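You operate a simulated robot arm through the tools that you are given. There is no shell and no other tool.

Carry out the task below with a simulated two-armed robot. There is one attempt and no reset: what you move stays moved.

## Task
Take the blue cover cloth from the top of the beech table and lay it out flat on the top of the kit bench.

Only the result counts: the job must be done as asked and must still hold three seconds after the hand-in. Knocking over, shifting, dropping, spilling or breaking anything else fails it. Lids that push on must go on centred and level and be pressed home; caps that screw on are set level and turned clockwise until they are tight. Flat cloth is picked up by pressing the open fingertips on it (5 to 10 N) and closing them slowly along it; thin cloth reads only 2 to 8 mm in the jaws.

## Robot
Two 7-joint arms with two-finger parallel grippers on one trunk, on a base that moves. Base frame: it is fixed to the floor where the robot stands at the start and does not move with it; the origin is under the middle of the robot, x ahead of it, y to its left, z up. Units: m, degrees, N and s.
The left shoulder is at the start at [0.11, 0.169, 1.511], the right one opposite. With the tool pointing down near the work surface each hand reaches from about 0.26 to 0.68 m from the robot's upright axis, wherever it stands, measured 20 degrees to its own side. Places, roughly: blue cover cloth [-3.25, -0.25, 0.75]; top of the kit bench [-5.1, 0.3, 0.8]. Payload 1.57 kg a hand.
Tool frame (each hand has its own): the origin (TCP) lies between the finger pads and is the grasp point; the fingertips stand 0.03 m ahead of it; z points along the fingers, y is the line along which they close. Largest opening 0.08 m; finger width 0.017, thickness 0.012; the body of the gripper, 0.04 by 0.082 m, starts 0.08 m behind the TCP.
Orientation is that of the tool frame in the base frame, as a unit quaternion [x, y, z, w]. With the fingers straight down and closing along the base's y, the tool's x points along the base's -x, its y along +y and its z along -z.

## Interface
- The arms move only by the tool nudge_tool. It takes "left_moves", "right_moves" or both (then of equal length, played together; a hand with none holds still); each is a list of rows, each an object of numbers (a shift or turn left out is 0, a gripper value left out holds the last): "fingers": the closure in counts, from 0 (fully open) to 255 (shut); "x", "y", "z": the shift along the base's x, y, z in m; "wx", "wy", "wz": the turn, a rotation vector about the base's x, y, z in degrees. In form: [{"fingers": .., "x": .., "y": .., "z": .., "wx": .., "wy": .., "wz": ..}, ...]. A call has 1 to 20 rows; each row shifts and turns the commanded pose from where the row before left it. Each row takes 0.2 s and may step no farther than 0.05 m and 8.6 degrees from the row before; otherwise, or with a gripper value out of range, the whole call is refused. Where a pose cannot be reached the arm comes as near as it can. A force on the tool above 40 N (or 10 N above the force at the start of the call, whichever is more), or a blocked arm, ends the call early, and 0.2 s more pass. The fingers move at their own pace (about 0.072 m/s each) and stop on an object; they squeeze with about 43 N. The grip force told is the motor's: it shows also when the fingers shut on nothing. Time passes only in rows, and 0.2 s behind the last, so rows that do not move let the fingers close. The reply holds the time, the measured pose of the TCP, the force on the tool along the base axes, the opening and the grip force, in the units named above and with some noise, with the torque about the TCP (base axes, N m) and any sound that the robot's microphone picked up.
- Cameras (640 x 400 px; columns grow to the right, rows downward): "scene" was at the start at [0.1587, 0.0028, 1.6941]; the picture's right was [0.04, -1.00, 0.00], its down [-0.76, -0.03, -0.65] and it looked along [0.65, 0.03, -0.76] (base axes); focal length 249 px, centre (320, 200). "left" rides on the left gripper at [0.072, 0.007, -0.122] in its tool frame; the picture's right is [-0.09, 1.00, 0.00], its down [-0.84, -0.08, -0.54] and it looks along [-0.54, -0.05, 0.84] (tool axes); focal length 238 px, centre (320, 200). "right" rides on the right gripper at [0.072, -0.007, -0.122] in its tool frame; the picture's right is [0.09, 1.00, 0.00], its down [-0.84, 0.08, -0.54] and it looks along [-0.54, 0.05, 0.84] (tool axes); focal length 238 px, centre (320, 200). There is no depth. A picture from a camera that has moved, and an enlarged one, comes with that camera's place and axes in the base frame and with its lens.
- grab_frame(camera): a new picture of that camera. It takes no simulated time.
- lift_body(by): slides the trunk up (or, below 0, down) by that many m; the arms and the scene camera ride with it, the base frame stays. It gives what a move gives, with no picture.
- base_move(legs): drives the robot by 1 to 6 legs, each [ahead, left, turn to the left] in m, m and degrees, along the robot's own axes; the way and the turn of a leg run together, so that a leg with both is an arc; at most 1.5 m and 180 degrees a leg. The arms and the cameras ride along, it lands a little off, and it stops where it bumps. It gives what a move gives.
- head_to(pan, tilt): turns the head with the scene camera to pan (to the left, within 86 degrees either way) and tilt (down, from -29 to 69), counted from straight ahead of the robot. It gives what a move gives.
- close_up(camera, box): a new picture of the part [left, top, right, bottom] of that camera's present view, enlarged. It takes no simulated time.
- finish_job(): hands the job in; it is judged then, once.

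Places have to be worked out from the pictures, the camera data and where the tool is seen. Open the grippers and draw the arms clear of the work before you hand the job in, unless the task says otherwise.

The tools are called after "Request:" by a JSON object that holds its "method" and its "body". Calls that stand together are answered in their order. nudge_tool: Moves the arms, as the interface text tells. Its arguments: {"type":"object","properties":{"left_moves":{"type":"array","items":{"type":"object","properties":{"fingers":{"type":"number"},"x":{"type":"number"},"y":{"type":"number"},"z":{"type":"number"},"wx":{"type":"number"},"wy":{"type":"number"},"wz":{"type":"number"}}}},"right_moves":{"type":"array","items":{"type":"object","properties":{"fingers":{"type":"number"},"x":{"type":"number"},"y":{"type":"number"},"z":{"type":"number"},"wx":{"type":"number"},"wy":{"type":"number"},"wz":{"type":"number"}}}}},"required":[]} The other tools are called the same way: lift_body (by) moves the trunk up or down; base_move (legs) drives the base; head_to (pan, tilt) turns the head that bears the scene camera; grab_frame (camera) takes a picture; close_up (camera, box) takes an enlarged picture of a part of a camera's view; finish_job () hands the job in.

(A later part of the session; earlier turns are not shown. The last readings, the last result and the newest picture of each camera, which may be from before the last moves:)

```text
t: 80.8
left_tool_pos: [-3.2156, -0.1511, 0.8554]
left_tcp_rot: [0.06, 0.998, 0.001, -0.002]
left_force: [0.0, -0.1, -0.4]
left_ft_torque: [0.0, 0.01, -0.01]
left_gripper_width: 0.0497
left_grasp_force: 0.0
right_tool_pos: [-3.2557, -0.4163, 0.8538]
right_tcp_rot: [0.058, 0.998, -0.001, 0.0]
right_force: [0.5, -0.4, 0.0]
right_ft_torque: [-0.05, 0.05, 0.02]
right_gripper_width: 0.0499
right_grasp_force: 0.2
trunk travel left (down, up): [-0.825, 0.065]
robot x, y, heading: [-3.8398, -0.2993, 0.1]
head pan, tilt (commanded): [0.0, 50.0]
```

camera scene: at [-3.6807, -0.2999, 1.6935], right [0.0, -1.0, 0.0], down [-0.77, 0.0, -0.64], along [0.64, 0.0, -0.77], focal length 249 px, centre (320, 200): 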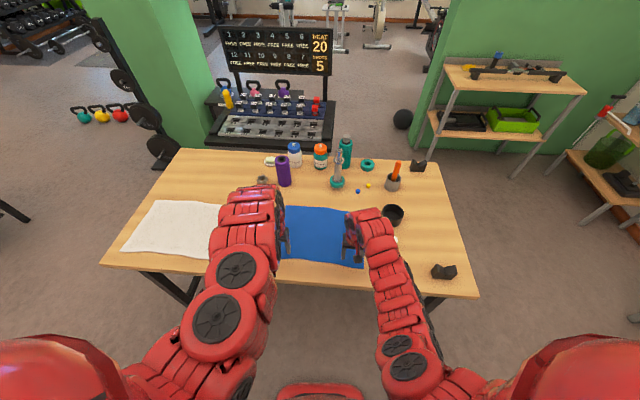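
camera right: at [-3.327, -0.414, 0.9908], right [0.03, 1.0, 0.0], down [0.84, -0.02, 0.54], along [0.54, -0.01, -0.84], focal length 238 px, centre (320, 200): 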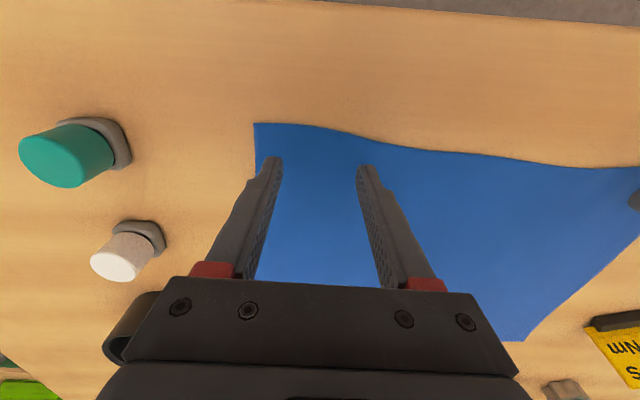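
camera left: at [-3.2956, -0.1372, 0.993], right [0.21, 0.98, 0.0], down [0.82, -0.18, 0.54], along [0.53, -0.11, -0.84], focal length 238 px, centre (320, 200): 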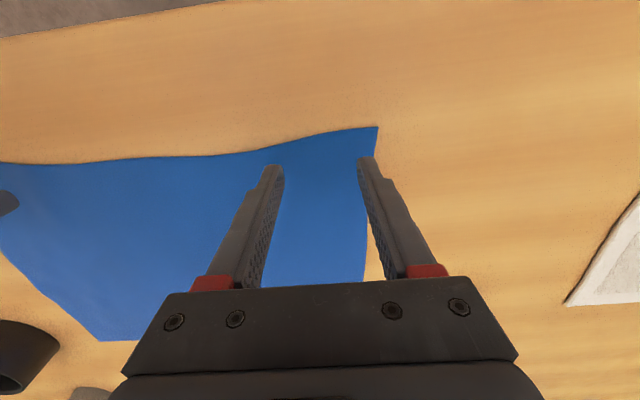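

No contact yet at z≈0.855. I continue down in 3 mm steps.

Request:
{"method": "nudge_tool", "body": {"left_moves": [{"z": -0.003}, {"z": -0.003}, {"z": -0.003}], "right_moves": [{"z": -0.003}, {"z": -0.003}, {"z": -0.003}]}}

Request:
{"method": "close_up", "body": {"camera": "left", "box": [220, 100, 420, 225]}}

```text
t: 81.6
left_tool_pos: [-3.2169, -0.1516, 0.8516]
left_tcp_rot: [0.06, 0.998, 0.001, 0.004]
left_force: [1.4, 4.8, 32.5]
left_ft_torque: [0.12, 0.11, -0.13]
left_gripper_width: 0.0497
left_grasp_force: 0.1
right_tool_pos: [-3.2565, -0.4159, 0.8523]
right_tcp_rot: [0.058, 0.998, 0.0, 0.005]
right_force: [6.3, -1.9, 32.1]
right_ft_torque: [-0.02, -0.02, 0.01]
right_gripper_width: 0.0499
right_grasp_force: 0.0
trunk travel left (down, up): [-0.825, 0.065]
robot x, y, heading: [-3.8425, -0.299, 0.0]
head pan, tilt (commanded): [0.0, 50.0]
```

```text
3.20 times, centred on (320, 162) of left
camera zoom: at [-3.2881, -0.1383, 0.9738], right [0.21, 0.98, 0.0], down [0.82, -0.18, 0.55], along [0.54, -0.11, -0.84], focal length 763 px, centre (320, 320)
```

zoom: 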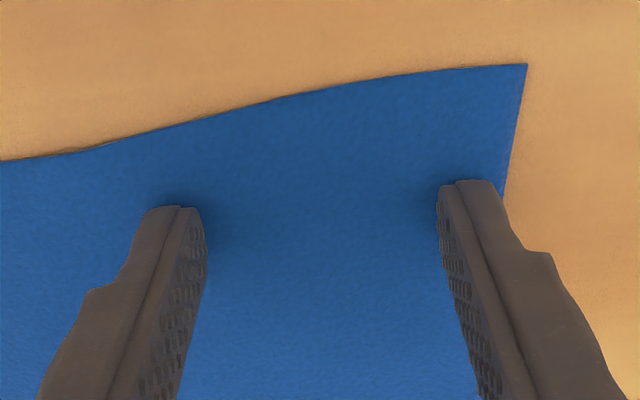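

Contact at TCP z≈0.852 (table top ≈0.822), but the force is 32 N — too much. I ease up slightly on both hands and check.

Request:
{"method": "nudge_tool", "body": {"left_moves": [{"z": 0.002}, {"z": 0.0015}], "right_moves": [{"z": 0.002}, {"z": 0.0015}]}}

```text
t: 82.2
left_tool_pos: [-3.2174, -0.1526, 0.8503]
left_tcp_rot: [0.06, 0.998, 0.0, -0.001]
left_force: [6.1, 2.0, 29.2]
left_ft_torque: [0.39, -0.16, -0.07]
left_gripper_width: 0.05
left_grasp_force: 0.0
right_tool_pos: [-3.258, -0.4153, 0.8511]
right_tcp_rot: [0.058, 0.998, 0.0, 0.003]
right_force: [6.7, 0.0, 27.5]
right_ft_torque: [-0.09, -0.09, 0.02]
right_gripper_width: 0.0498
right_grasp_force: 0.1
trunk travel left (down, up): [-0.825, 0.065]
robot x, y, heading: [-3.8351, -0.3012, 0.2]
head pan, tilt (commanded): [0.0, 50.0]
```

Still ~28 N; I raise another few mm in small steps and dwell.

Request:
{"method": "nudge_tool", "body": {"left_moves": [{"z": 0.002}, {}, {}], "right_moves": [{"z": 0.002}, {}, {}]}}

```text
t: 83.0
left_tool_pos: [-3.2181, -0.1538, 0.8513]
left_tcp_rot: [0.06, 0.998, 0.001, -0.002]
left_force: [0.3, -2.7, 14.6]
left_ft_torque: [0.14, -0.08, -0.03]
left_gripper_width: 0.0498
left_grasp_force: 0.0
right_tool_pos: [-3.2581, -0.4159, 0.8519]
right_tcp_rot: [0.059, 0.998, 0.0, 0.0]
right_force: [1.2, 1.8, 12.1]
right_ft_torque: [0.02, -0.01, 0.02]
right_gripper_width: 0.0497
right_grasp_force: 0.1
trunk travel left (down, up): [-0.825, 0.065]
robot x, y, heading: [-3.8403, -0.297, -0.1]
head pan, tilt (commanded): [0.0, 50.0]
```

Now 12–15 N. A further ~0.8 mm should land in the 5–10 N band.

Request:
{"method": "nudge_tool", "body": {"left_moves": [{"z": 0.0009}, {}], "right_moves": [{"z": 0.0006}, {}]}}

```text
t: 83.6
left_tool_pos: [-3.2174, -0.1514, 0.8526]
left_tcp_rot: [0.06, 0.998, 0.0, -0.001]
left_force: [-0.6, 0.3, 2.1]
left_ft_torque: [0.03, 0.03, 0.03]
left_gripper_width: 0.0499
left_grasp_force: 0.0
right_tool_pos: [-3.2573, -0.4156, 0.8515]
right_tcp_rot: [0.059, 0.998, -0.001, -0.001]
right_force: [-2.4, 1.8, 9.6]
right_ft_torque: [0.09, 0.09, -0.01]
right_gripper_width: 0.05
right_grasp_force: 0.1
trunk travel left (down, up): [-0.825, 0.065]
robot x, y, heading: [-3.8417, -0.3015, -0.1]
head pan, tilt (commanded): [0.0, 50.0]
```

Left 2 N, right 9.6 N. I press the left down by 0.8 mm and dwell.

Request:
{"method": "nudge_tool", "body": {"left_moves": [{"z": -0.0008}, {}], "right_moves": [{}, {}]}}

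```text
t: 84.2
left_tool_pos: [-3.2154, -0.152, 0.8515]
left_tcp_rot: [0.06, 0.998, 0.0, -0.001]
left_force: [-1.2, 1.7, 4.7]
left_ft_torque: [0.07, 0.02, 0.01]
left_gripper_width: 0.0499
left_grasp_force: 0.1
right_tool_pos: [-3.2557, -0.4161, 0.8521]
right_tcp_rot: [0.059, 0.998, -0.001, 0.0]
right_force: [-0.5, -0.7, 3.0]
right_ft_torque: [0.02, 0.02, -0.02]
right_gripper_width: 0.0501
right_grasp_force: 0.1
trunk travel left (down, up): [-0.825, 0.065]
robot x, y, heading: [-3.8371, -0.2962, 0.0]
head pan, tilt (commanded): [0.0, 50.0]
```

Left 4.7 N, right 3.0 N. In one call I press ~0.8 mm more on each and close the fingers slowly along the cloth.

Request:
{"method": "nudge_tool", "body": {"left_moves": [{"z": -0.0006}, {"fingers": 104}, {"fingers": 112}, {"fingers": 120}, {"fingers": 128}, {"fingers": 136}, {"fingers": 144}, {"fingers": 152}], "right_moves": [{"z": -0.0009}, {"fingers": 104}, {"fingers": 112}, {"fingers": 120}, {"fingers": 128}, {"fingers": 136}, {"fingers": 144}, {"fingers": 152}]}}

Request:
{"method": "close_up", "body": {"camera": "left", "box": [220, 100, 420, 225]}}

Request:
{"method": "close_up", "body": {"camera": "right", "box": [220, 100, 420, 225]}}

```text
t: 86.0
left_tool_pos: [-3.2161, -0.1522, 0.8516]
left_tcp_rot: [0.06, 0.998, 0.0, -0.002]
left_force: [0.2, 0.0, 11.1]
left_ft_torque: [0.08, -0.05, 0.0]
left_gripper_width: 0.0328
left_grasp_force: 0.5
right_tool_pos: [-3.2575, -0.414, 0.8522]
right_tcp_rot: [0.058, 0.998, -0.001, 0.0]
right_force: [0.2, 0.8, 5.1]
right_ft_torque: [0.05, 0.0, 0.01]
right_gripper_width: 0.0323
right_grasp_force: 0.1
trunk travel left (down, up): [-0.825, 0.065]
robot x, y, heading: [-3.839, -0.2966, 0.0]
head pan, tilt (commanded): [0.0, 50.0]
```

```text
3.20 times, centred on (320, 162) of left
camera zoom: at [-3.2868, -0.1393, 0.9746], right [0.21, 0.98, 0.0], down [0.82, -0.18, 0.54], along [0.53, -0.11, -0.84], focal length 763 px, centre (320, 320)
```

zoom: 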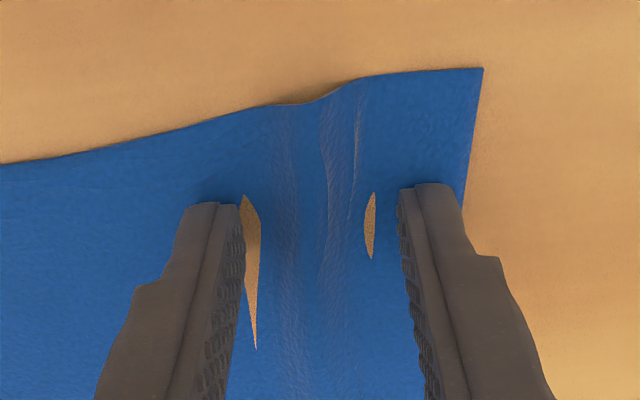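

```text
3.20 times, centred on (320, 162) of right
camera zoom: at [-3.3283, -0.4136, 0.9735], right [0.02, 1.0, 0.0], down [0.84, -0.02, 0.54], along [0.54, -0.01, -0.84], focal length 763 px, centre (320, 320)
```

zoom: 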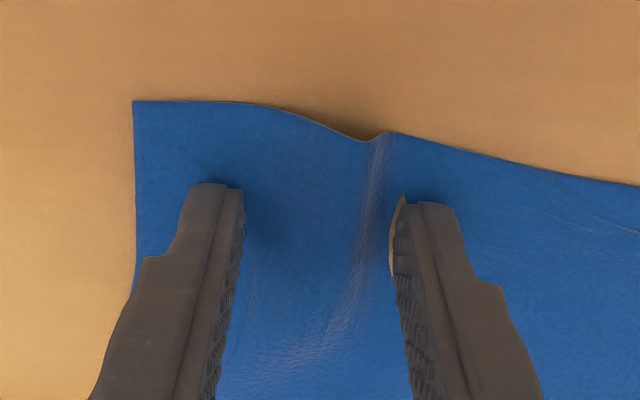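

The cloth is bunching nicely between the fingers on both sides at 5–11 N. I keep closing slowly to shut.

Request:
{"method": "nudge_tool", "body": {"left_moves": [{"fingers": 160}, {"fingers": 168}, {"fingers": 176}, {"fingers": 184}, {"fingers": 192}, {"fingers": 200}, {"fingers": 208}, {"fingers": 216}, {"fingers": 224}, {"fingers": 232}, {"fingers": 240}, {"fingers": 248}, {"fingers": 255}, {}, {}], "right_moves": [{"fingers": 160}, {"fingers": 168}, {"fingers": 176}, {"fingers": 184}, {"fingers": 192}, {"fingers": 200}, {"fingers": 208}, {"fingers": 216}, {"fingers": 224}, {"fingers": 232}, {"fingers": 240}, {"fingers": 248}, {"fingers": 255}, {}, {}]}}

Request:
{"method": "close_up", "body": {"camera": "left", "box": [220, 100, 420, 225]}}

Request:
{"method": "close_up", "body": {"camera": "right", "box": [220, 100, 420, 225]}}

```text
t: 89.2
left_tool_pos: [-3.2164, -0.1543, 0.8518]
left_tcp_rot: [0.061, 0.998, -0.001, 0.0]
left_force: [-1.4, -13.6, 10.3]
left_ft_torque: [-0.36, 0.1, 0.01]
left_gripper_width: 0.002
left_grasp_force: 23.5
right_tool_pos: [-3.2566, -0.4159, 0.8508]
right_tcp_rot: [0.058, 0.998, 0.0, 0.0]
right_force: [1.3, 14.1, 4.1]
right_ft_torque: [0.38, -0.04, 0.07]
right_gripper_width: 0.0023
right_grasp_force: 23.0
trunk travel left (down, up): [-0.825, 0.065]
robot x, y, heading: [-3.8456, -0.2979, 0.2]
head pan, tilt (commanded): [0.0, 50.0]
```

```text
3.20 times, centred on (320, 162) of left
camera zoom: at [-3.287, -0.14, 0.9746], right [0.21, 0.98, 0.0], down [0.82, -0.18, 0.54], along [0.53, -0.11, -0.84], focal length 763 px, centre (320, 320)
```

zoom: 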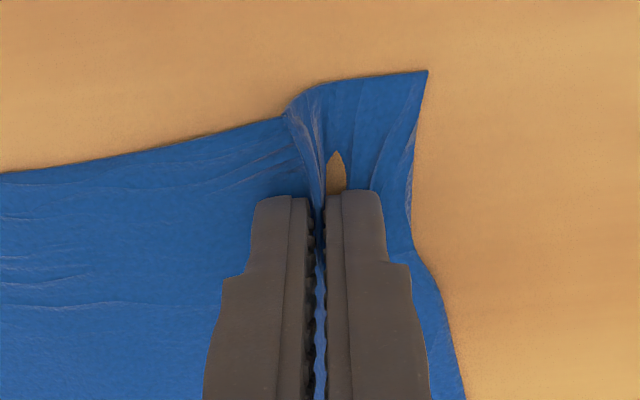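

```text
3.20 times, centred on (320, 162) of right
camera zoom: at [-3.3284, -0.4131, 0.9735], right [0.02, 1.0, 0.0], down [0.84, -0.02, 0.54], along [0.54, -0.01, -0.84], focal length 763 px, centre (320, 320)
```

zoom: 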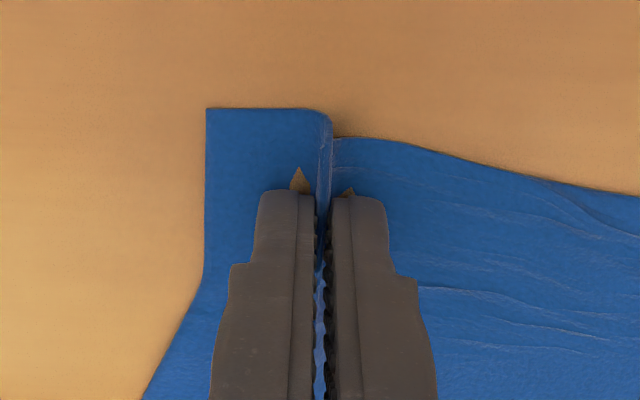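

Both jaws hold cloth (2.0 and 2.3 mm), with ~14 N tension between the hands. I ease the hands 6 mm towards each other and lift slowly a little.

Request:
{"method": "nudge_tool", "body": {"left_moves": [{"y": -0.003}, {"y": -0.003}, {"z": 0.01}, {"z": 0.01}, {"z": 0.015}, {"z": 0.015}, {"z": 0.02}], "right_moves": [{"y": 0.003}, {"y": 0.003}, {"z": 0.01}, {"z": 0.01}, {"z": 0.015}, {"z": 0.015}, {"z": 0.02}]}}

Request:
{"method": "grab_frame", "body": {"camera": "scene"}}

Request:
{"method": "grab_frame", "body": {"camera": "left"}}

Request:
{"method": "grab_frame", "body": {"camera": "right"}}

```text
t: 90.8
left_tool_pos: [-3.2146, -0.1577, 0.9224]
left_tcp_rot: [0.06, 0.998, 0.0, -0.001]
left_force: [0.0, -1.3, 0.3]
left_ft_torque: [0.03, -0.02, -0.02]
left_gripper_width: 0.0023
left_grasp_force: 24.1
right_tool_pos: [-3.255, -0.4103, 0.9218]
right_tcp_rot: [0.059, 0.998, -0.001, 0.0]
right_force: [0.7, 1.1, -1.2]
right_ft_torque: [-0.03, -0.01, 0.02]
right_gripper_width: 0.0024
right_grasp_force: 23.4
trunk travel left (down, up): [-0.825, 0.065]
robot x, y, heading: [-3.8387, -0.2991, -0.0]
head pan, tilt (commanded): [0.0, 50.0]
```

```text
taken
camera scene: at [-3.6821, -0.3005, 1.6937], right [0.0, -1.0, 0.0], down [-0.77, 0.0, -0.64], along [0.64, 0.0, -0.77], focal length 249 px, centre (320, 200)
```

scene: 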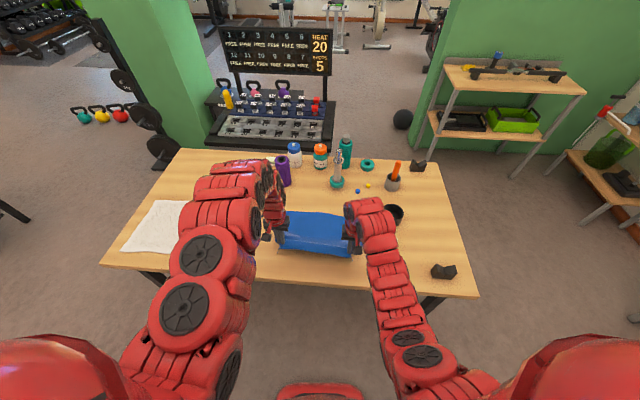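

```text
taken
camera left: at [-3.2859, -0.1439, 1.0454], right [0.21, 0.98, 0.0], down [0.82, -0.18, 0.54], along [0.53, -0.11, -0.84], focal length 238 px, centre (320, 200)
```

left: 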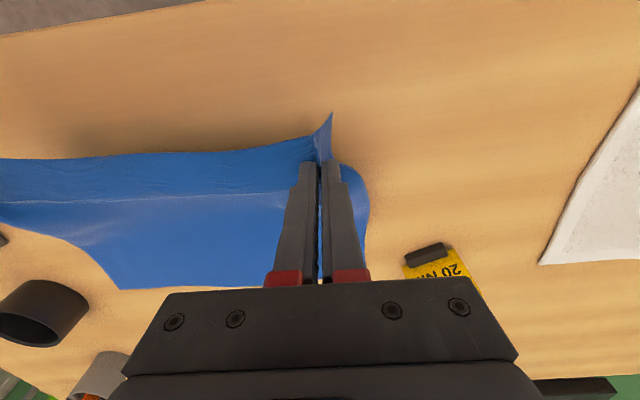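

```text
taken
camera right: at [-3.3267, -0.4081, 1.0428], right [0.02, 1.0, 0.0], down [0.84, -0.02, 0.54], along [0.54, -0.01, -0.84], focal length 238 px, centre (320, 200)
```

right: 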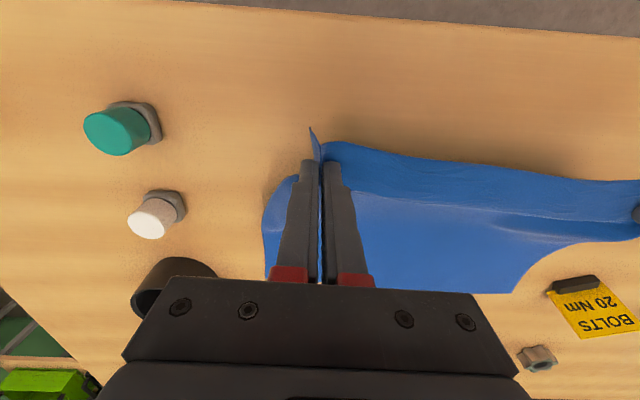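

Both hands hold and the front edge lifts. I continue straight up by 0.2 m in gentle steps.

Request:
{"method": "nudge_tool", "body": {"left_moves": [{"z": 0.025}, {"z": 0.025}, {"z": 0.025}, {"z": 0.025}, {"z": 0.025}, {"z": 0.025}, {"z": 0.025}, {"z": 0.025}], "right_moves": [{"z": 0.025}, {"z": 0.025}, {"z": 0.025}, {"z": 0.025}, {"z": 0.025}, {"z": 0.025}, {"z": 0.025}, {"z": 0.025}]}}

Request:
{"method": "grab_frame", "body": {"camera": "scene"}}

Request:
{"method": "grab_frame", "body": {"camera": "left"}}

```text
t: 92.6
left_tool_pos: [-3.1954, -0.158, 1.1098]
left_tcp_rot: [0.06, 0.998, -0.001, -0.004]
left_force: [-0.2, 0.4, -0.1]
left_ft_torque: [0.02, -0.05, 0.0]
left_gripper_width: 0.0022
left_grasp_force: 23.5
left hand out of reach, approached as far as the arm can: row 3, 6, 7
right_tool_pos: [-3.214, -0.405, 1.0547]
right_tcp_rot: [0.059, 0.998, -0.002, -0.001]
right_force: [-0.2, 0.4, -0.3]
right_ft_torque: [-0.01, 0.04, 0.02]
right_gripper_width: 0.0023
right_grasp_force: 23.9
right hand out of reach, approached as far as the arm can: row 5, 6, 7, 8
trunk travel left (down, up): [-0.825, 0.065]
robot x, y, heading: [-3.8349, -0.3034, -0.2]
head pan, tilt (commanded): [0.0, 50.0]
```

```text
taken
camera scene: at [-3.6813, -0.2996, 1.6936], right [0.0, -1.0, 0.0], down [-0.77, 0.0, -0.64], along [0.64, 0.0, -0.77], focal length 249 px, centre (320, 200)
```

scene: 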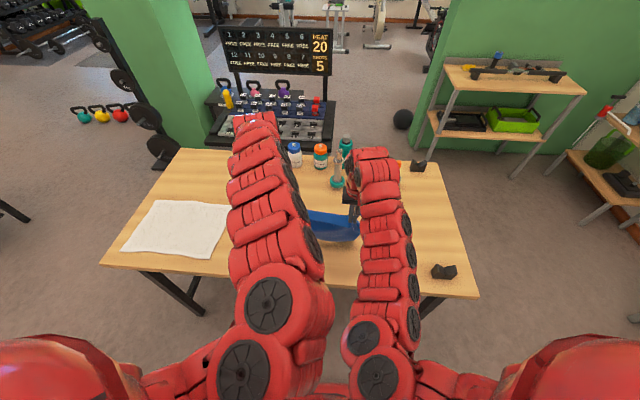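

```text
taken
camera left: at [-3.2651, -0.1444, 1.2338], right [0.21, 0.98, 0.0], down [0.83, -0.18, 0.53], along [0.52, -0.11, -0.85], focal length 238 px, centre (320, 200)
```

left: 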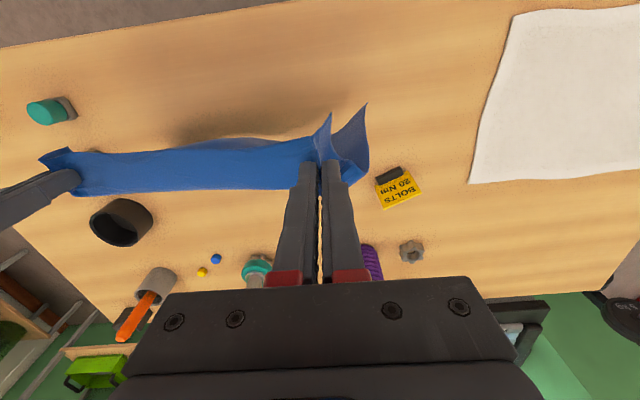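

The cloth hangs from both hands, nearly clear of the table. I raise the trunk 6 cm, then check the hang before backing off.

Request:
{"method": "lift_body", "body": {"by": 0.06}}

Request:
{"method": "grab_frame", "body": {"camera": "left"}}

Request:
{"method": "grab_frame", "body": {"camera": "right"}}

```text
t: 93.6
left_tool_pos: [-3.1954, -0.1591, 1.17]
left_tcp_rot: [0.061, 0.998, 0.001, -0.003]
left_force: [-0.3, -0.7, -0.4]
left_ft_torque: [-0.02, 0.0, -0.01]
left_gripper_width: 0.0022
left_grasp_force: 24.5
right_tool_pos: [-3.2148, -0.405, 1.115]
right_tcp_rot: [0.059, 0.998, -0.001, -0.002]
right_force: [-0.3, 0.5, 0.6]
right_ft_torque: [0.0, 0.01, -0.02]
right_gripper_width: 0.0021
right_grasp_force: 23.5
trunk travel left (down, up): [-0.885, 0.005]
robot x, y, heading: [-3.841, -0.3014, 0.0]
head pan, tilt (commanded): [0.0, 50.0]
```

```text
taken
camera left: at [-3.2647, -0.1449, 1.2936], right [0.21, 0.98, 0.0], down [0.83, -0.18, 0.54], along [0.52, -0.11, -0.84], focal length 238 px, centre (320, 200)
```

left: 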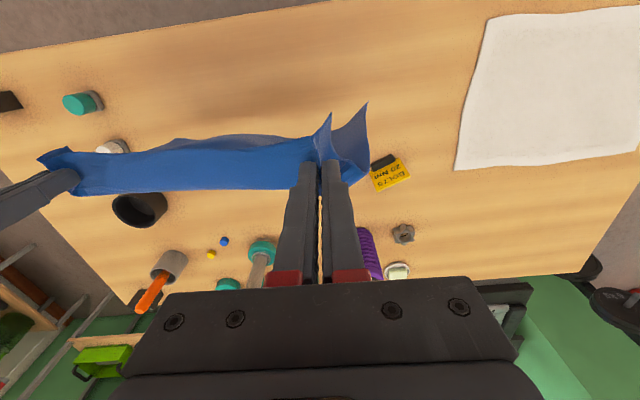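

```text
taken
camera right: at [-3.2865, -0.403, 1.237], right [0.02, 1.0, 0.0], down [0.84, -0.02, 0.54], along [0.54, -0.01, -0.84], focal length 238 px, centre (320, 200)
```

right: 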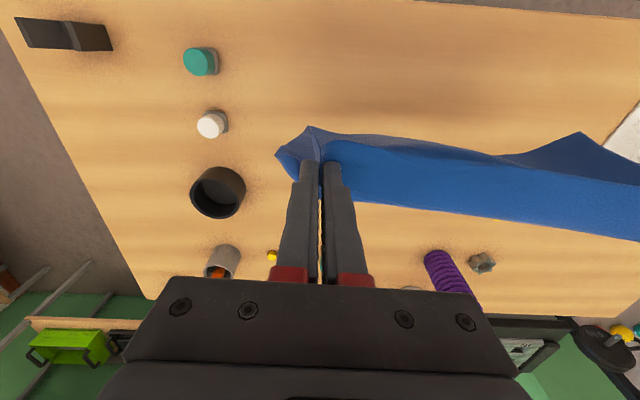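

The cloth hangs free of the table and objects. I back off 0.22 m into the aisle, then shift left 0.4 m toward the free stretch of the kit bench.

Request:
{"method": "base_move", "body": {"legs": [[-0.22, 0, 0], [0, 0.4, 0]]}}

Request:
{"method": "grab_frame", "body": {"camera": "scene"}}

Request:
{"method": "head_to", "body": {"pan": 86, "tilt": 35}}

Request:
{"method": "grab_frame", "body": {"camera": "scene"}}

```text
t: 97.4
left_tool_pos: [-3.4144, 0.2394, 1.1697]
left_tcp_rot: [0.06, 0.998, 0.001, -0.004]
left_force: [0.0, 0.2, -0.2]
left_ft_torque: [-0.04, 0.02, -0.02]
left_gripper_width: 0.0022
left_grasp_force: 24.1
right_tool_pos: [-3.4346, -0.0062, 1.1141]
right_tcp_rot: [0.058, 0.998, -0.001, 0.0]
right_force: [0.3, 0.2, 0.0]
right_ft_torque: [0.0, 0.0, 0.03]
right_gripper_width: 0.0021
right_grasp_force: 24.1
trunk travel left (down, up): [-0.885, 0.005]
robot x, y, heading: [-4.0589, 0.0965, 0.2]
head pan, tilt (commanded): [0.0, 50.0]
```

```text
taken
camera scene: at [-3.9009, 0.0975, 1.7536], right [0.0, -1.0, 0.0], down [-0.77, 0.0, -0.64], along [0.64, 0.0, -0.77], focal length 249 px, centre (320, 200)
```

scene: 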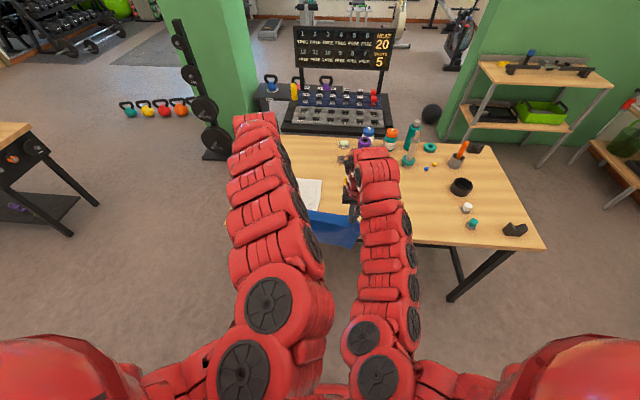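

```text
t: 99.0
left_tool_pos: [-3.4152, 0.2413, 1.1703]
left_tcp_rot: [0.059, 0.998, 0.0, -0.004]
left_force: [0.4, -0.6, -0.6]
left_ft_torque: [0.02, -0.02, -0.03]
left_gripper_width: 0.0021
left_grasp_force: 23.5
right_tool_pos: [-3.4354, -0.0058, 1.1153]
right_tcp_rot: [0.057, 0.998, -0.001, 0.0]
right_force: [-0.2, 0.4, 0.1]
right_ft_torque: [0.01, -0.02, 0.01]
right_gripper_width: 0.0019
right_grasp_force: 23.8
trunk travel left (down, up): [-0.885, 0.005]
robot x, y, heading: [-4.0595, 0.0996, 0.1]
head pan, tilt (commanded): [85.9, 35.0]
```

```text
taken
camera scene: at [-3.9718, 0.1862, 1.7753], right [1.0, -0.07, 0.0], down [-0.04, -0.57, -0.82], along [0.06, 0.82, -0.57], focal length 249 px, centre (320, 200)
```

scene: 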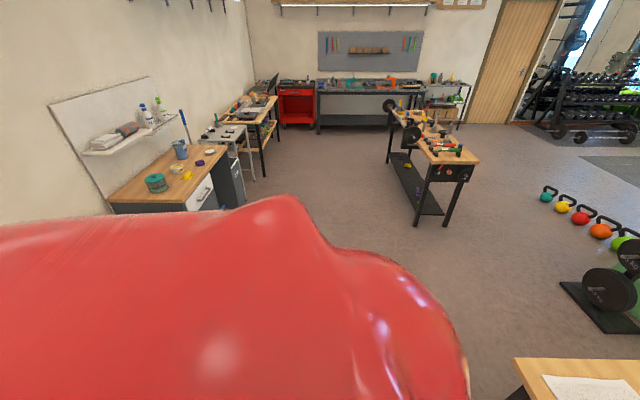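

The floor on the left is free. I turn left 90° first, then strafe right a little toward the beech table, then finish the turn so that the hanging cloth stays clear of the bench edge.

Request:
{"method": "base_move", "body": {"legs": [[0, 0, 90]]}}

Request:
{"method": "grab_frame", "body": {"camera": "scene"}}

Request:
{"method": "head_to", "body": {"pan": 20, "tilt": 45}}

Request:
{"method": "grab_frame", "body": {"camera": "scene"}}

```text
t: 103.2
left_tool_pos: [-4.2152, 0.7397, 1.1706]
left_tcp_rot: [-0.672, 0.74, -0.002, -0.003]
left_force: [1.5, -0.1, 0.2]
left_ft_torque: [-0.01, 0.0, -0.02]
left_gripper_width: 0.0023
left_grasp_force: 24.0
right_tool_pos: [-3.9682, 0.7263, 1.1149]
right_tcp_rot: [-0.673, 0.739, -0.001, 0.0]
right_force: [0.2, 0.0, -0.3]
right_ft_torque: [0.0, 0.0, -0.01]
right_gripper_width: 0.0022
right_grasp_force: 23.6
trunk travel left (down, up): [-0.885, 0.005]
robot x, y, heading: [-4.0592, 0.0993, 91.5]
head pan, tilt (commanded): [85.9, 35.0]
```

```text
taken
camera scene: at [-4.1479, 0.1829, 1.7753], right [0.05, 1.0, 0.0], down [0.57, -0.03, -0.82], along [-0.82, 0.04, -0.57], focal length 249 px, centre (320, 200)
```

scene: 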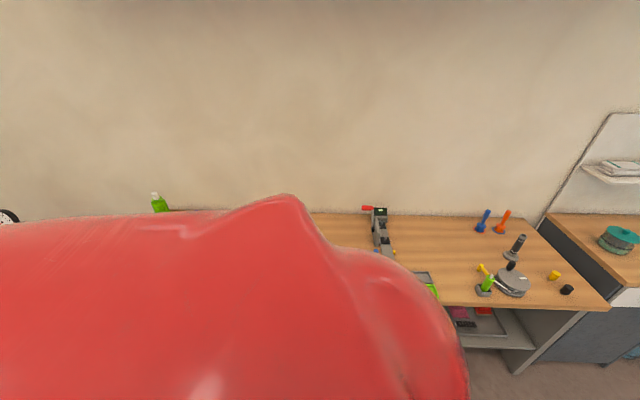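

```text
t: 104.6
left_tool_pos: [-4.2148, 0.7406, 1.1705]
left_tcp_rot: [-0.672, 0.74, -0.002, -0.002]
left_force: [-0.2, -0.2, -0.4]
left_ft_torque: [-0.01, -0.01, -0.06]
left_gripper_width: 0.0022
left_grasp_force: 23.8
right_tool_pos: [-3.9698, 0.7255, 1.1151]
right_tcp_rot: [-0.673, 0.739, -0.001, -0.001]
right_force: [-0.8, 0.0, -0.4]
right_ft_torque: [0.0, -0.02, -0.04]
right_gripper_width: 0.0022
right_grasp_force: 23.6
trunk travel left (down, up): [-0.885, 0.005]
robot x, y, heading: [-4.0614, 0.0968, 91.5]
head pan, tilt (commanded): [20.0, 45.0]
```

```text
taken
camera scene: at [-4.0899, 0.2544, 1.7605], right [0.93, 0.37, 0.0], down [0.26, -0.66, -0.71], along [-0.26, 0.66, -0.71], focal length 249 px, centre (320, 200)
```

scene: 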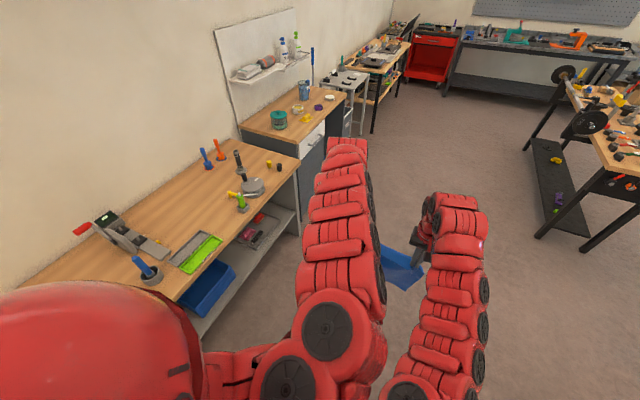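

The kit bench front edge is at x≈-4.72; items (blue driver pot, clamp, green tray) sit at y>0.43, so the free stretch is around y≈0.12. I strafe toward the beech table and finish turning to face the bench.

Request:
{"method": "base_move", "body": {"legs": [[0.04, -0.13, 0], [0, 0, 88.5]]}}

Request:
{"method": "head_to", "body": {"pan": 0, "tilt": 40}}

Request:
{"method": "grab_frame", "body": {"camera": "scene"}}

Request:
{"method": "grab_frame", "body": {"camera": "left"}}

Request:
{"method": "grab_frame", "body": {"camera": "right"}}

```text
t: 109.7
left_tool_pos: [-4.5736, 0.0037, 1.1702]
left_tcp_rot: [0.998, -0.062, 0.003, 0.0]
left_force: [0.6, 0.1, -0.1]
left_ft_torque: [0.02, 0.03, -0.04]
left_gripper_width: 0.0028
left_grasp_force: 24.3
right_tool_pos: [-4.5545, 0.2491, 1.1154]
right_tcp_rot: [0.998, -0.06, 0.001, -0.001]
right_force: [0.4, -0.9, -0.3]
right_ft_torque: [0.02, 0.01, -0.04]
right_gripper_width: 0.0022
right_grasp_force: 23.6
trunk travel left (down, up): [-0.885, 0.005]
robot x, y, heading: [-3.9289, 0.1447, 179.8]
head pan, tilt (commanded): [20.0, 45.0]
```

```text
t: 110.5
left_tool_pos: [-4.5751, 0.0029, 1.1705]
left_tcp_rot: [0.998, -0.063, 0.004, 0.001]
left_force: [0.2, 0.9, 1.1]
left_ft_torque: [0.01, 0.01, -0.04]
left_gripper_width: 0.0023
left_grasp_force: 23.1
right_tool_pos: [-4.5535, 0.2503, 1.1138]
right_tcp_rot: [0.998, -0.061, 0.001, -0.002]
right_force: [-0.2, 0.4, 0.3]
right_ft_torque: [0.03, -0.02, -0.05]
right_gripper_width: 0.0025
right_grasp_force: 23.5
trunk travel left (down, up): [-0.885, 0.005]
robot x, y, heading: [-3.9281, 0.1457, 180.3]
head pan, tilt (commanded): [0.0, 40.0]
```

```text
taken
camera scene: at [-4.0943, 0.1422, 1.7677], right [0.0, 1.0, 0.0], down [0.64, 0.0, -0.77], along [-0.77, 0.0, -0.64], focal length 249 px, centre (320, 200)
```

scene: 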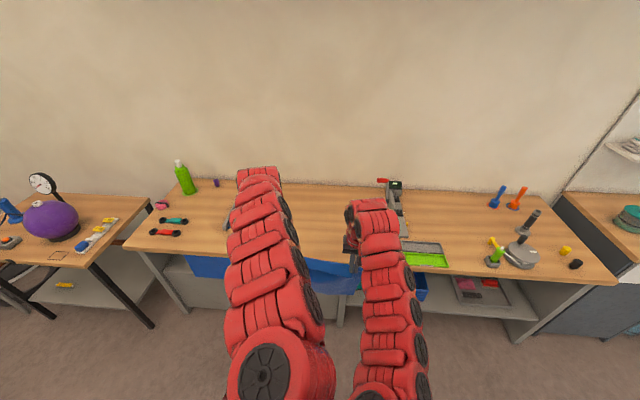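

```text
taken
camera left: at [-4.5057, -0.0137, 1.2937], right [-0.21, -0.98, 0.0], down [-0.83, 0.18, 0.54], along [-0.52, 0.12, -0.84], focal length 238 px, centre (320, 200)
```

left: 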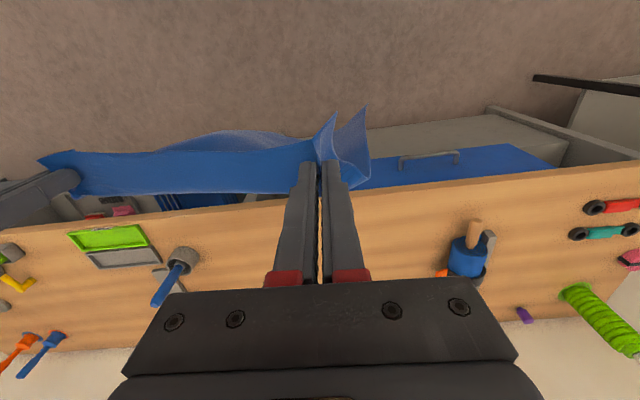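

```text
taken
camera right: at [-4.4815, 0.2473, 1.2371], right [-0.03, -1.0, 0.0], down [-0.84, 0.02, 0.54], along [-0.54, 0.02, -0.84], focal length 238 px, centre (320, 200)
```

right: 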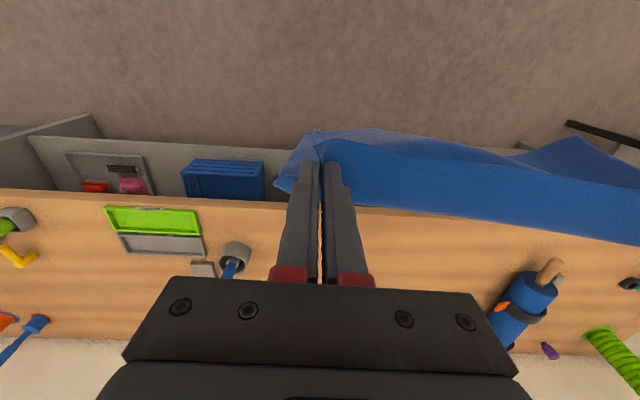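

The hands' line already matches the bench's slight (~5°) skew; free space is y≈-0.2…0.42, bench front edge near x≈-4.79 at y=0.12, top z≈0.83. Before approaching I check how far my own base protrudes by looking down.

Request:
{"method": "head_to", "body": {"pan": 0, "tilt": 69}}

Request:
{"method": "grab_frame", "body": {"camera": "scene"}}

Request:
{"method": "head_to", "body": {"pan": 45, "tilt": 65}}

Request:
{"method": "grab_frame", "body": {"camera": "scene"}}

```text
t: 111.4
left_tool_pos: [-4.5746, 0.0031, 1.1709]
left_tcp_rot: [0.998, -0.061, 0.004, -0.001]
left_force: [-0.5, 0.0, -1.5]
left_ft_torque: [0.03, -0.01, -0.04]
left_gripper_width: 0.0024
left_grasp_force: 23.7
right_tool_pos: [-4.5545, 0.2493, 1.1146]
right_tcp_rot: [0.998, -0.06, 0.001, -0.002]
right_force: [-0.1, 0.3, 0.0]
right_ft_torque: [-0.02, 0.02, -0.03]
right_gripper_width: 0.0026
right_grasp_force: 24.0
trunk travel left (down, up): [-0.885, 0.005]
robot x, y, heading: [-3.9328, 0.1425, 180.0]
head pan, tilt (commanded): [0.0, 68.8]
```

```text
taken
camera scene: at [-4.0653, 0.1424, 1.7317], right [0.0, 1.0, 0.0], down [0.93, 0.0, -0.36], along [-0.36, 0.0, -0.93], focal length 249 px, centre (320, 200)
```

scene: 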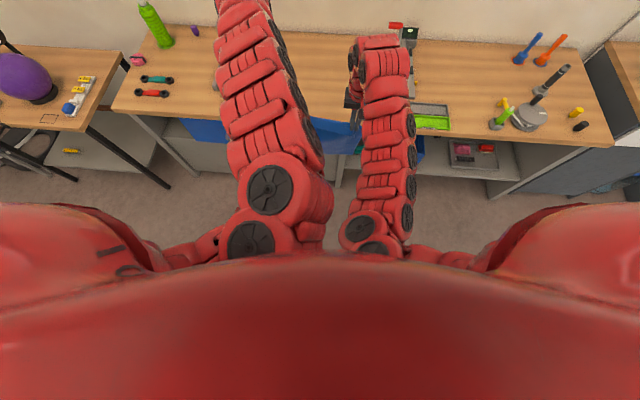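

```text
t: 112.5
left_tool_pos: [-4.5763, 0.0024, 1.1695]
left_tcp_rot: [0.998, -0.062, 0.003, 0.001]
left_force: [-0.2, 0.4, -0.1]
left_ft_torque: [0.04, 0.02, -0.02]
left_gripper_width: 0.0023
left_grasp_force: 23.8
right_tool_pos: [-4.556, 0.2486, 1.1163]
right_tcp_rot: [0.998, -0.06, 0.001, -0.001]
right_force: [-0.4, -0.1, -1.1]
right_ft_torque: [0.01, -0.01, -0.02]
right_gripper_width: 0.0019
right_grasp_force: 23.4
trunk travel left (down, up): [-0.885, 0.005]
robot x, y, heading: [-3.9311, 0.144, 179.9]
head pan, tilt (commanded): [45.0, 65.0]
```

```text
taken
camera scene: at [-4.0524, 0.0995, 1.7354], right [-0.71, 0.71, 0.0], down [0.64, 0.64, -0.42], along [-0.3, -0.3, -0.91], focal length 249 px, centre (320, 200)
```

scene: 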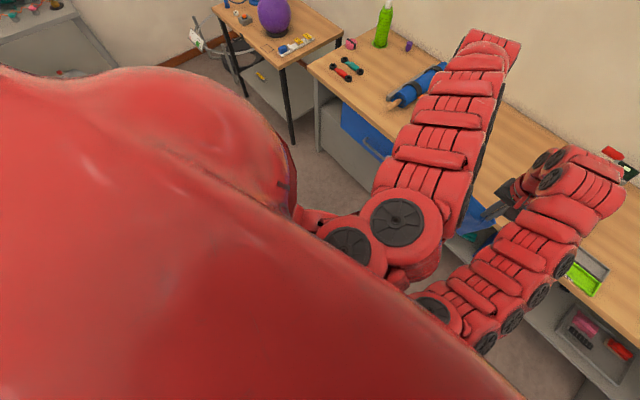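

My chest hides the base, so I'll keep my axis at least ~0.4 m from the bench edge. First I level the hands: the right hand goes up 5 cm and slightly outward to match the left.

Request:
{"method": "nudge_tool", "body": {"right_moves": [{"x": -0.01, "z": 0.014}, {"x": -0.01, "z": 0.014}, {"x": -0.01, "z": 0.014}, {"x": -0.01, "z": 0.014}], "left_moves": [{"x": -0.006}, {"x": -0.006}, {"x": -0.006}, {"x": -0.006}]}}

Request:
{"method": "head_to", "body": {"pan": 0, "tilt": 50}}

Request:
{"method": "grab_frame", "body": {"camera": "left"}}

```text
t: 113.5
left_tool_pos: [-4.6, 0.003, 1.1705]
left_tcp_rot: [0.998, -0.06, 0.004, 0.001]
left_force: [0.7, -1.2, -1.0]
left_ft_torque: [0.01, 0.0, -0.02]
left_gripper_width: 0.002
left_grasp_force: 23.8
right_tool_pos: [-4.5938, 0.2488, 1.1709]
right_tcp_rot: [0.998, -0.06, 0.0, -0.001]
right_force: [-0.3, 0.4, -0.2]
right_ft_torque: [-0.03, -0.03, -0.04]
right_gripper_width: 0.0023
right_grasp_force: 23.8
trunk travel left (down, up): [-0.885, 0.005]
robot x, y, heading: [-3.9318, 0.1478, 179.9]
head pan, tilt (commanded): [45.0, 65.0]
```

```text
t: 114.7
left_tool_pos: [-4.5993, 0.0026, 1.1709]
left_tcp_rot: [0.998, -0.063, 0.004, 0.001]
left_force: [-1.2, 0.5, -0.3]
left_ft_torque: [0.01, 0.0, -0.01]
left_gripper_width: 0.0023
left_grasp_force: 23.7
right_tool_pos: [-4.5948, 0.2489, 1.1706]
right_tcp_rot: [0.998, -0.06, 0.001, -0.001]
right_force: [0.0, 0.4, -0.3]
right_ft_torque: [-0.02, -0.02, -0.03]
right_gripper_width: 0.0022
right_grasp_force: 23.8
trunk travel left (down, up): [-0.885, 0.005]
robot x, y, heading: [-3.9301, 0.1439, 179.9]
head pan, tilt (commanded): [0.0, 50.0]
```

```text
taken
camera left: at [-4.5299, -0.0136, 1.2946], right [-0.21, -0.98, 0.0], down [-0.82, 0.18, 0.54], along [-0.52, 0.12, -0.84], focal length 238 px, centre (320, 200)
```

left: 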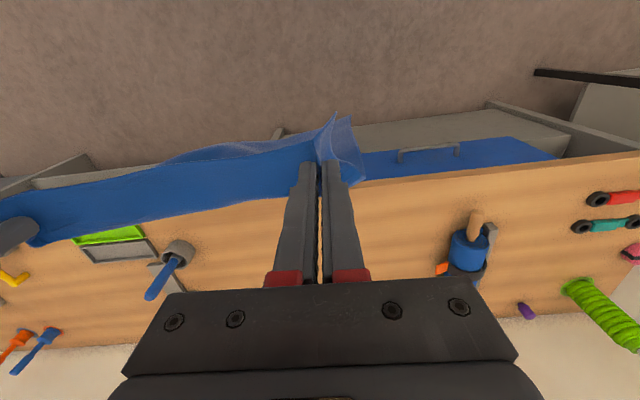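

Hands are level at z=1.171. I drive ahead 0.3 m and check the clearance above the bench.

Request:
{"method": "base_move", "body": {"legs": [[0.3, 0, 0]]}}

Request:
{"method": "grab_frame", "body": {"camera": "scene"}}

Request:
{"method": "grab_frame", "body": {"camera": "left"}}

Request:
{"method": "grab_frame", "body": {"camera": "right"}}

```text
t: 116.7
left_tool_pos: [-4.9, 0.0012, 1.1731]
left_tcp_rot: [0.998, -0.06, 0.003, -0.001]
left_force: [-0.3, 0.7, -0.2]
left_ft_torque: [0.0, 0.0, -0.05]
left_gripper_width: 0.0023
left_grasp_force: 24.3
right_tool_pos: [-4.8944, 0.248, 1.1713]
right_tcp_rot: [0.998, -0.06, 0.0, -0.001]
right_force: [0.9, -0.7, -0.6]
right_ft_torque: [-0.01, 0.01, -0.04]
right_gripper_width: 0.0022
right_grasp_force: 23.9
trunk travel left (down, up): [-0.885, 0.005]
robot x, y, heading: [-4.2305, 0.1386, -180.2]
head pan, tilt (commanded): [0.0, 50.0]
```

```text
taken
camera scene: at [-4.3865, 0.1423, 1.7538], right [0.0, 1.0, 0.0], down [0.77, 0.0, -0.64], along [-0.64, 0.0, -0.77], focal length 249 px, centre (320, 200)
```

scene: 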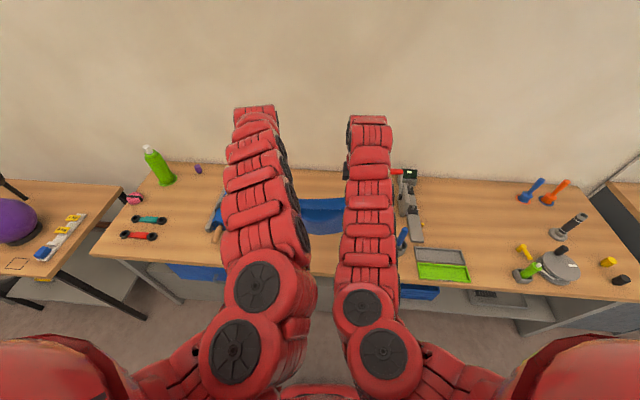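

```text
taken
camera left: at [-4.8303, -0.0144, 1.2955], right [-0.21, -0.98, 0.0], down [-0.82, 0.18, 0.54], along [-0.52, 0.11, -0.84], focal length 238 px, centre (320, 200)
```

left: 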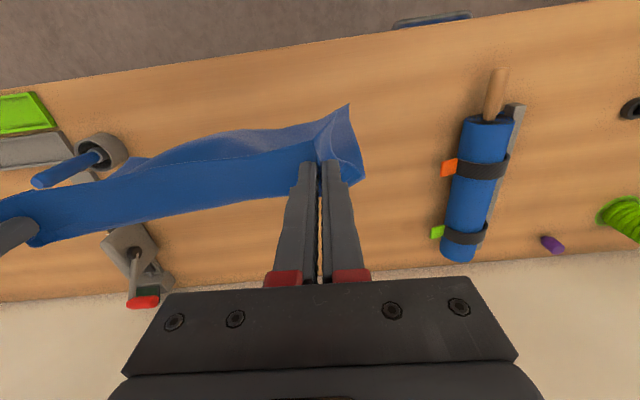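

```text
taken
camera right: at [-4.8227, 0.2459, 1.2935], right [-0.03, -1.0, 0.0], down [-0.84, 0.02, 0.54], along [-0.54, 0.02, -0.84], focal length 238 px, centre (320, 200)
```

right: 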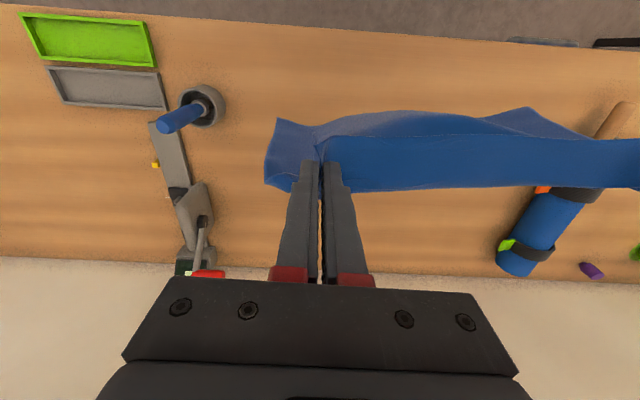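

The bench's free stretch is y≈-0.22…0.43 and x from -4.80 (front) to about -5.32; the hands are centred at y≈0.125. I move ahead another 0.14 m, leaving my axis ≈0.43 m from the bench edge.

Request:
{"method": "base_move", "body": {"legs": [[0.14, 0, 0]]}}

Request:
{"method": "nudge_tool", "body": {"left_moves": [{"x": -0.022, "wy": 7.5}, {"x": -0.022, "wy": 7.5}, {"x": -0.022, "wy": 7.5}, {"x": -0.022, "wy": 7.5}], "right_moves": [{"x": -0.022, "wy": 7.5}, {"x": -0.022, "wy": 7.5}, {"x": -0.022, "wy": 7.5}, {"x": -0.022, "wy": 7.5}]}}

Request:
{"method": "grab_frame", "body": {"camera": "left"}}

Request:
{"method": "grab_frame", "body": {"camera": "right"}}

Request:
{"method": "grab_frame", "body": {"camera": "scene"}}

```text
t: 118.1
left_tool_pos: [-5.0403, 0.0037, 1.1724]
left_tcp_rot: [0.998, -0.06, 0.003, 0.0]
left_force: [-0.1, 0.0, 0.1]
left_ft_torque: [0.02, -0.01, -0.01]
left_gripper_width: 0.0024
left_grasp_force: 23.2
right_tool_pos: [-5.0359, 0.2487, 1.1721]
right_tcp_rot: [0.998, -0.06, 0.001, -0.001]
right_force: [-0.4, 0.0, -0.3]
right_ft_torque: [0.02, 0.06, -0.03]
right_gripper_width: 0.0026
right_grasp_force: 23.6
trunk travel left (down, up): [-0.885, 0.005]
robot x, y, heading: [-4.3726, 0.1411, 179.8]
head pan, tilt (commanded): [0.0, 50.0]
```

```text
t: 119.1
left_tool_pos: [-5.1432, 0.0028, 1.1715]
left_tcp_rot: [0.965, -0.059, -0.254, 0.017]
left_force: [0.2, 0.4, -1.2]
left_ft_torque: [0.0, -0.01, -0.01]
left_gripper_width: 0.0022
left_grasp_force: 23.8
left hand out of reach, approached as far as the arm can: row 3, 4
right_tool_pos: [-5.1253, 0.2494, 1.171]
right_tcp_rot: [0.964, -0.058, -0.258, 0.015]
right_force: [-1.0, -0.5, 0.0]
right_ft_torque: [0.03, -0.01, 0.0]
right_gripper_width: 0.0024
right_grasp_force: 23.7
trunk travel left (down, up): [-0.885, 0.005]
robot x, y, heading: [-4.3704, 0.1417, 180.0]
head pan, tilt (commanded): [0.0, 50.0]
```

```text
taken
camera left: at [-5.022, -0.0123, 1.2439], right [-0.18, -0.98, 0.11], down [-0.45, 0.18, 0.88], along [-0.88, 0.11, -0.47], focal length 238 px, centre (320, 200)
```

left: 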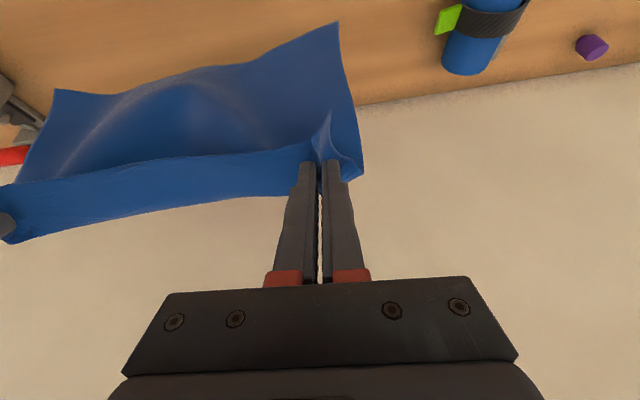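

```text
taken
camera right: at [-5.0019, 0.248, 1.2399], right [-0.02, -1.0, 0.01], down [-0.46, 0.02, 0.89], along [-0.89, 0.02, -0.46], focal length 238 px, centre (320, 200)
```

right: 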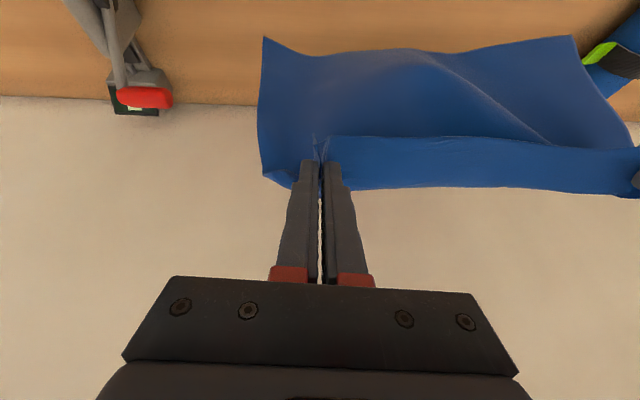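

```text
taken
camera scene: at [-4.5303, 0.1431, 1.7536], right [0.0, 1.0, 0.0], down [0.77, 0.0, -0.64], along [-0.64, 0.0, -0.77], focal length 249 px, centre (320, 200)
```

scene: 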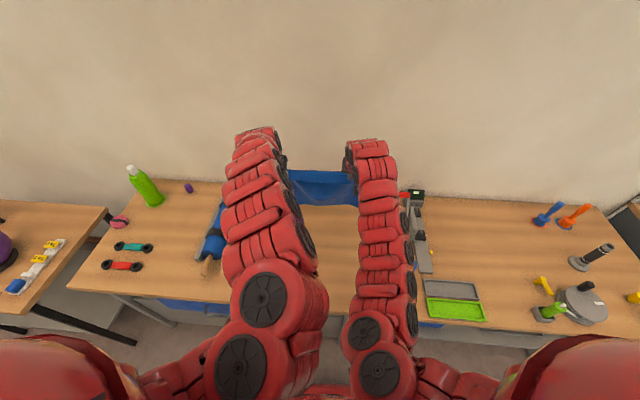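

The cloth hangs as a curtain with its bottom hem at about x≈-5.16, z≈0.95, spanning y -0.04…0.32. I lower straight down 0.10 m so the hem is just above the bench, then check.

Request:
{"method": "nudge_tool", "body": {"left_moves": [{"z": -0.02}, {"z": -0.02}, {"z": -0.02}, {"z": -0.02}, {"z": -0.02}], "right_moves": [{"x": -0.003, "z": -0.02}, {"x": -0.003, "z": -0.02}, {"x": -0.003, "z": -0.02}, {"x": -0.003, "z": -0.02}, {"z": -0.02}]}}

Request:
{"method": "grab_frame", "body": {"camera": "left"}}

Request:
{"method": "grab_frame", "body": {"camera": "right"}}

Request:
{"method": "grab_frame", "body": {"camera": "scene"}}

```text
t: 120.3
left_tool_pos: [-5.1443, 0.0047, 1.0687]
left_tcp_rot: [0.965, -0.058, -0.255, 0.017]
left_force: [0.4, 0.1, 0.3]
left_ft_torque: [0.05, 0.0, -0.01]
left_gripper_width: 0.0022
left_grasp_force: 23.2
right_tool_pos: [-5.1374, 0.2489, 1.0695]
right_tcp_rot: [0.964, -0.058, -0.257, 0.015]
right_force: [1.0, -0.9, -0.7]
right_ft_torque: [0.02, -0.01, -0.01]
right_gripper_width: 0.0025
right_grasp_force: 24.2
trunk travel left (down, up): [-0.885, 0.005]
robot x, y, heading: [-4.3734, 0.1412, 179.8]
head pan, tilt (commanded): [0.0, 50.0]
```

```text
taken
camera left: at [-5.0222, -0.0121, 1.1413], right [-0.18, -0.98, 0.11], down [-0.45, 0.18, 0.88], along [-0.88, 0.11, -0.47], focal length 238 px, centre (320, 200)
```

left: 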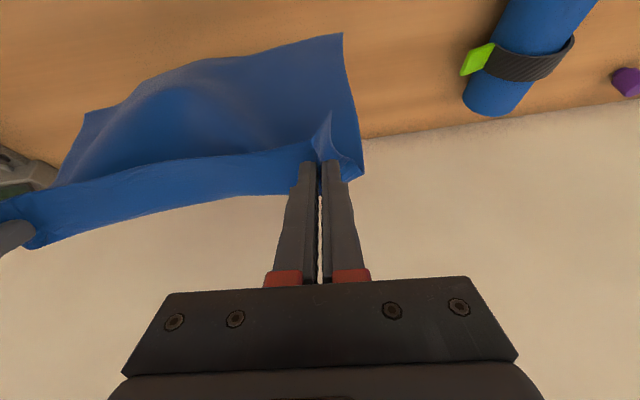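

```text
taken
camera right: at [-5.0137, 0.2464, 1.1399], right [-0.02, -1.0, 0.01], down [-0.46, 0.02, 0.89], along [-0.89, 0.02, -0.46], focal length 238 px, centre (320, 200)
```

right: 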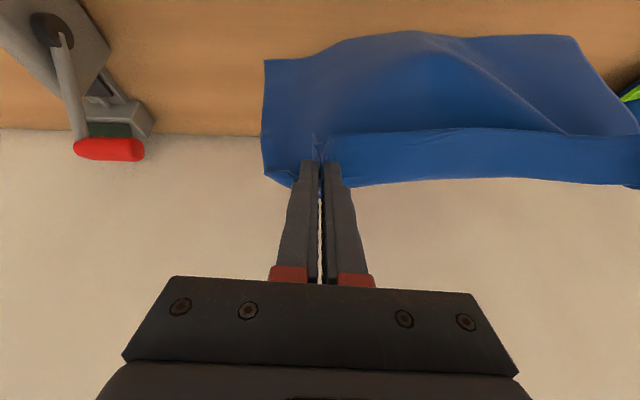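

```text
taken
camera scene: at [-4.5312, 0.1427, 1.7535], right [0.0, 1.0, 0.0], down [0.77, 0.0, -0.64], along [-0.64, 0.0, -0.77], focal length 249 px, centre (320, 200)
```

scene: 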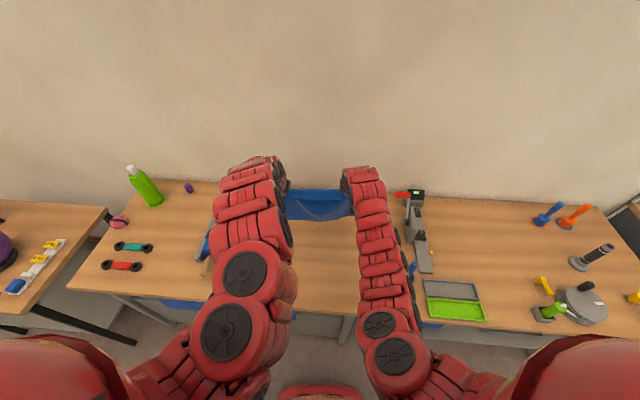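

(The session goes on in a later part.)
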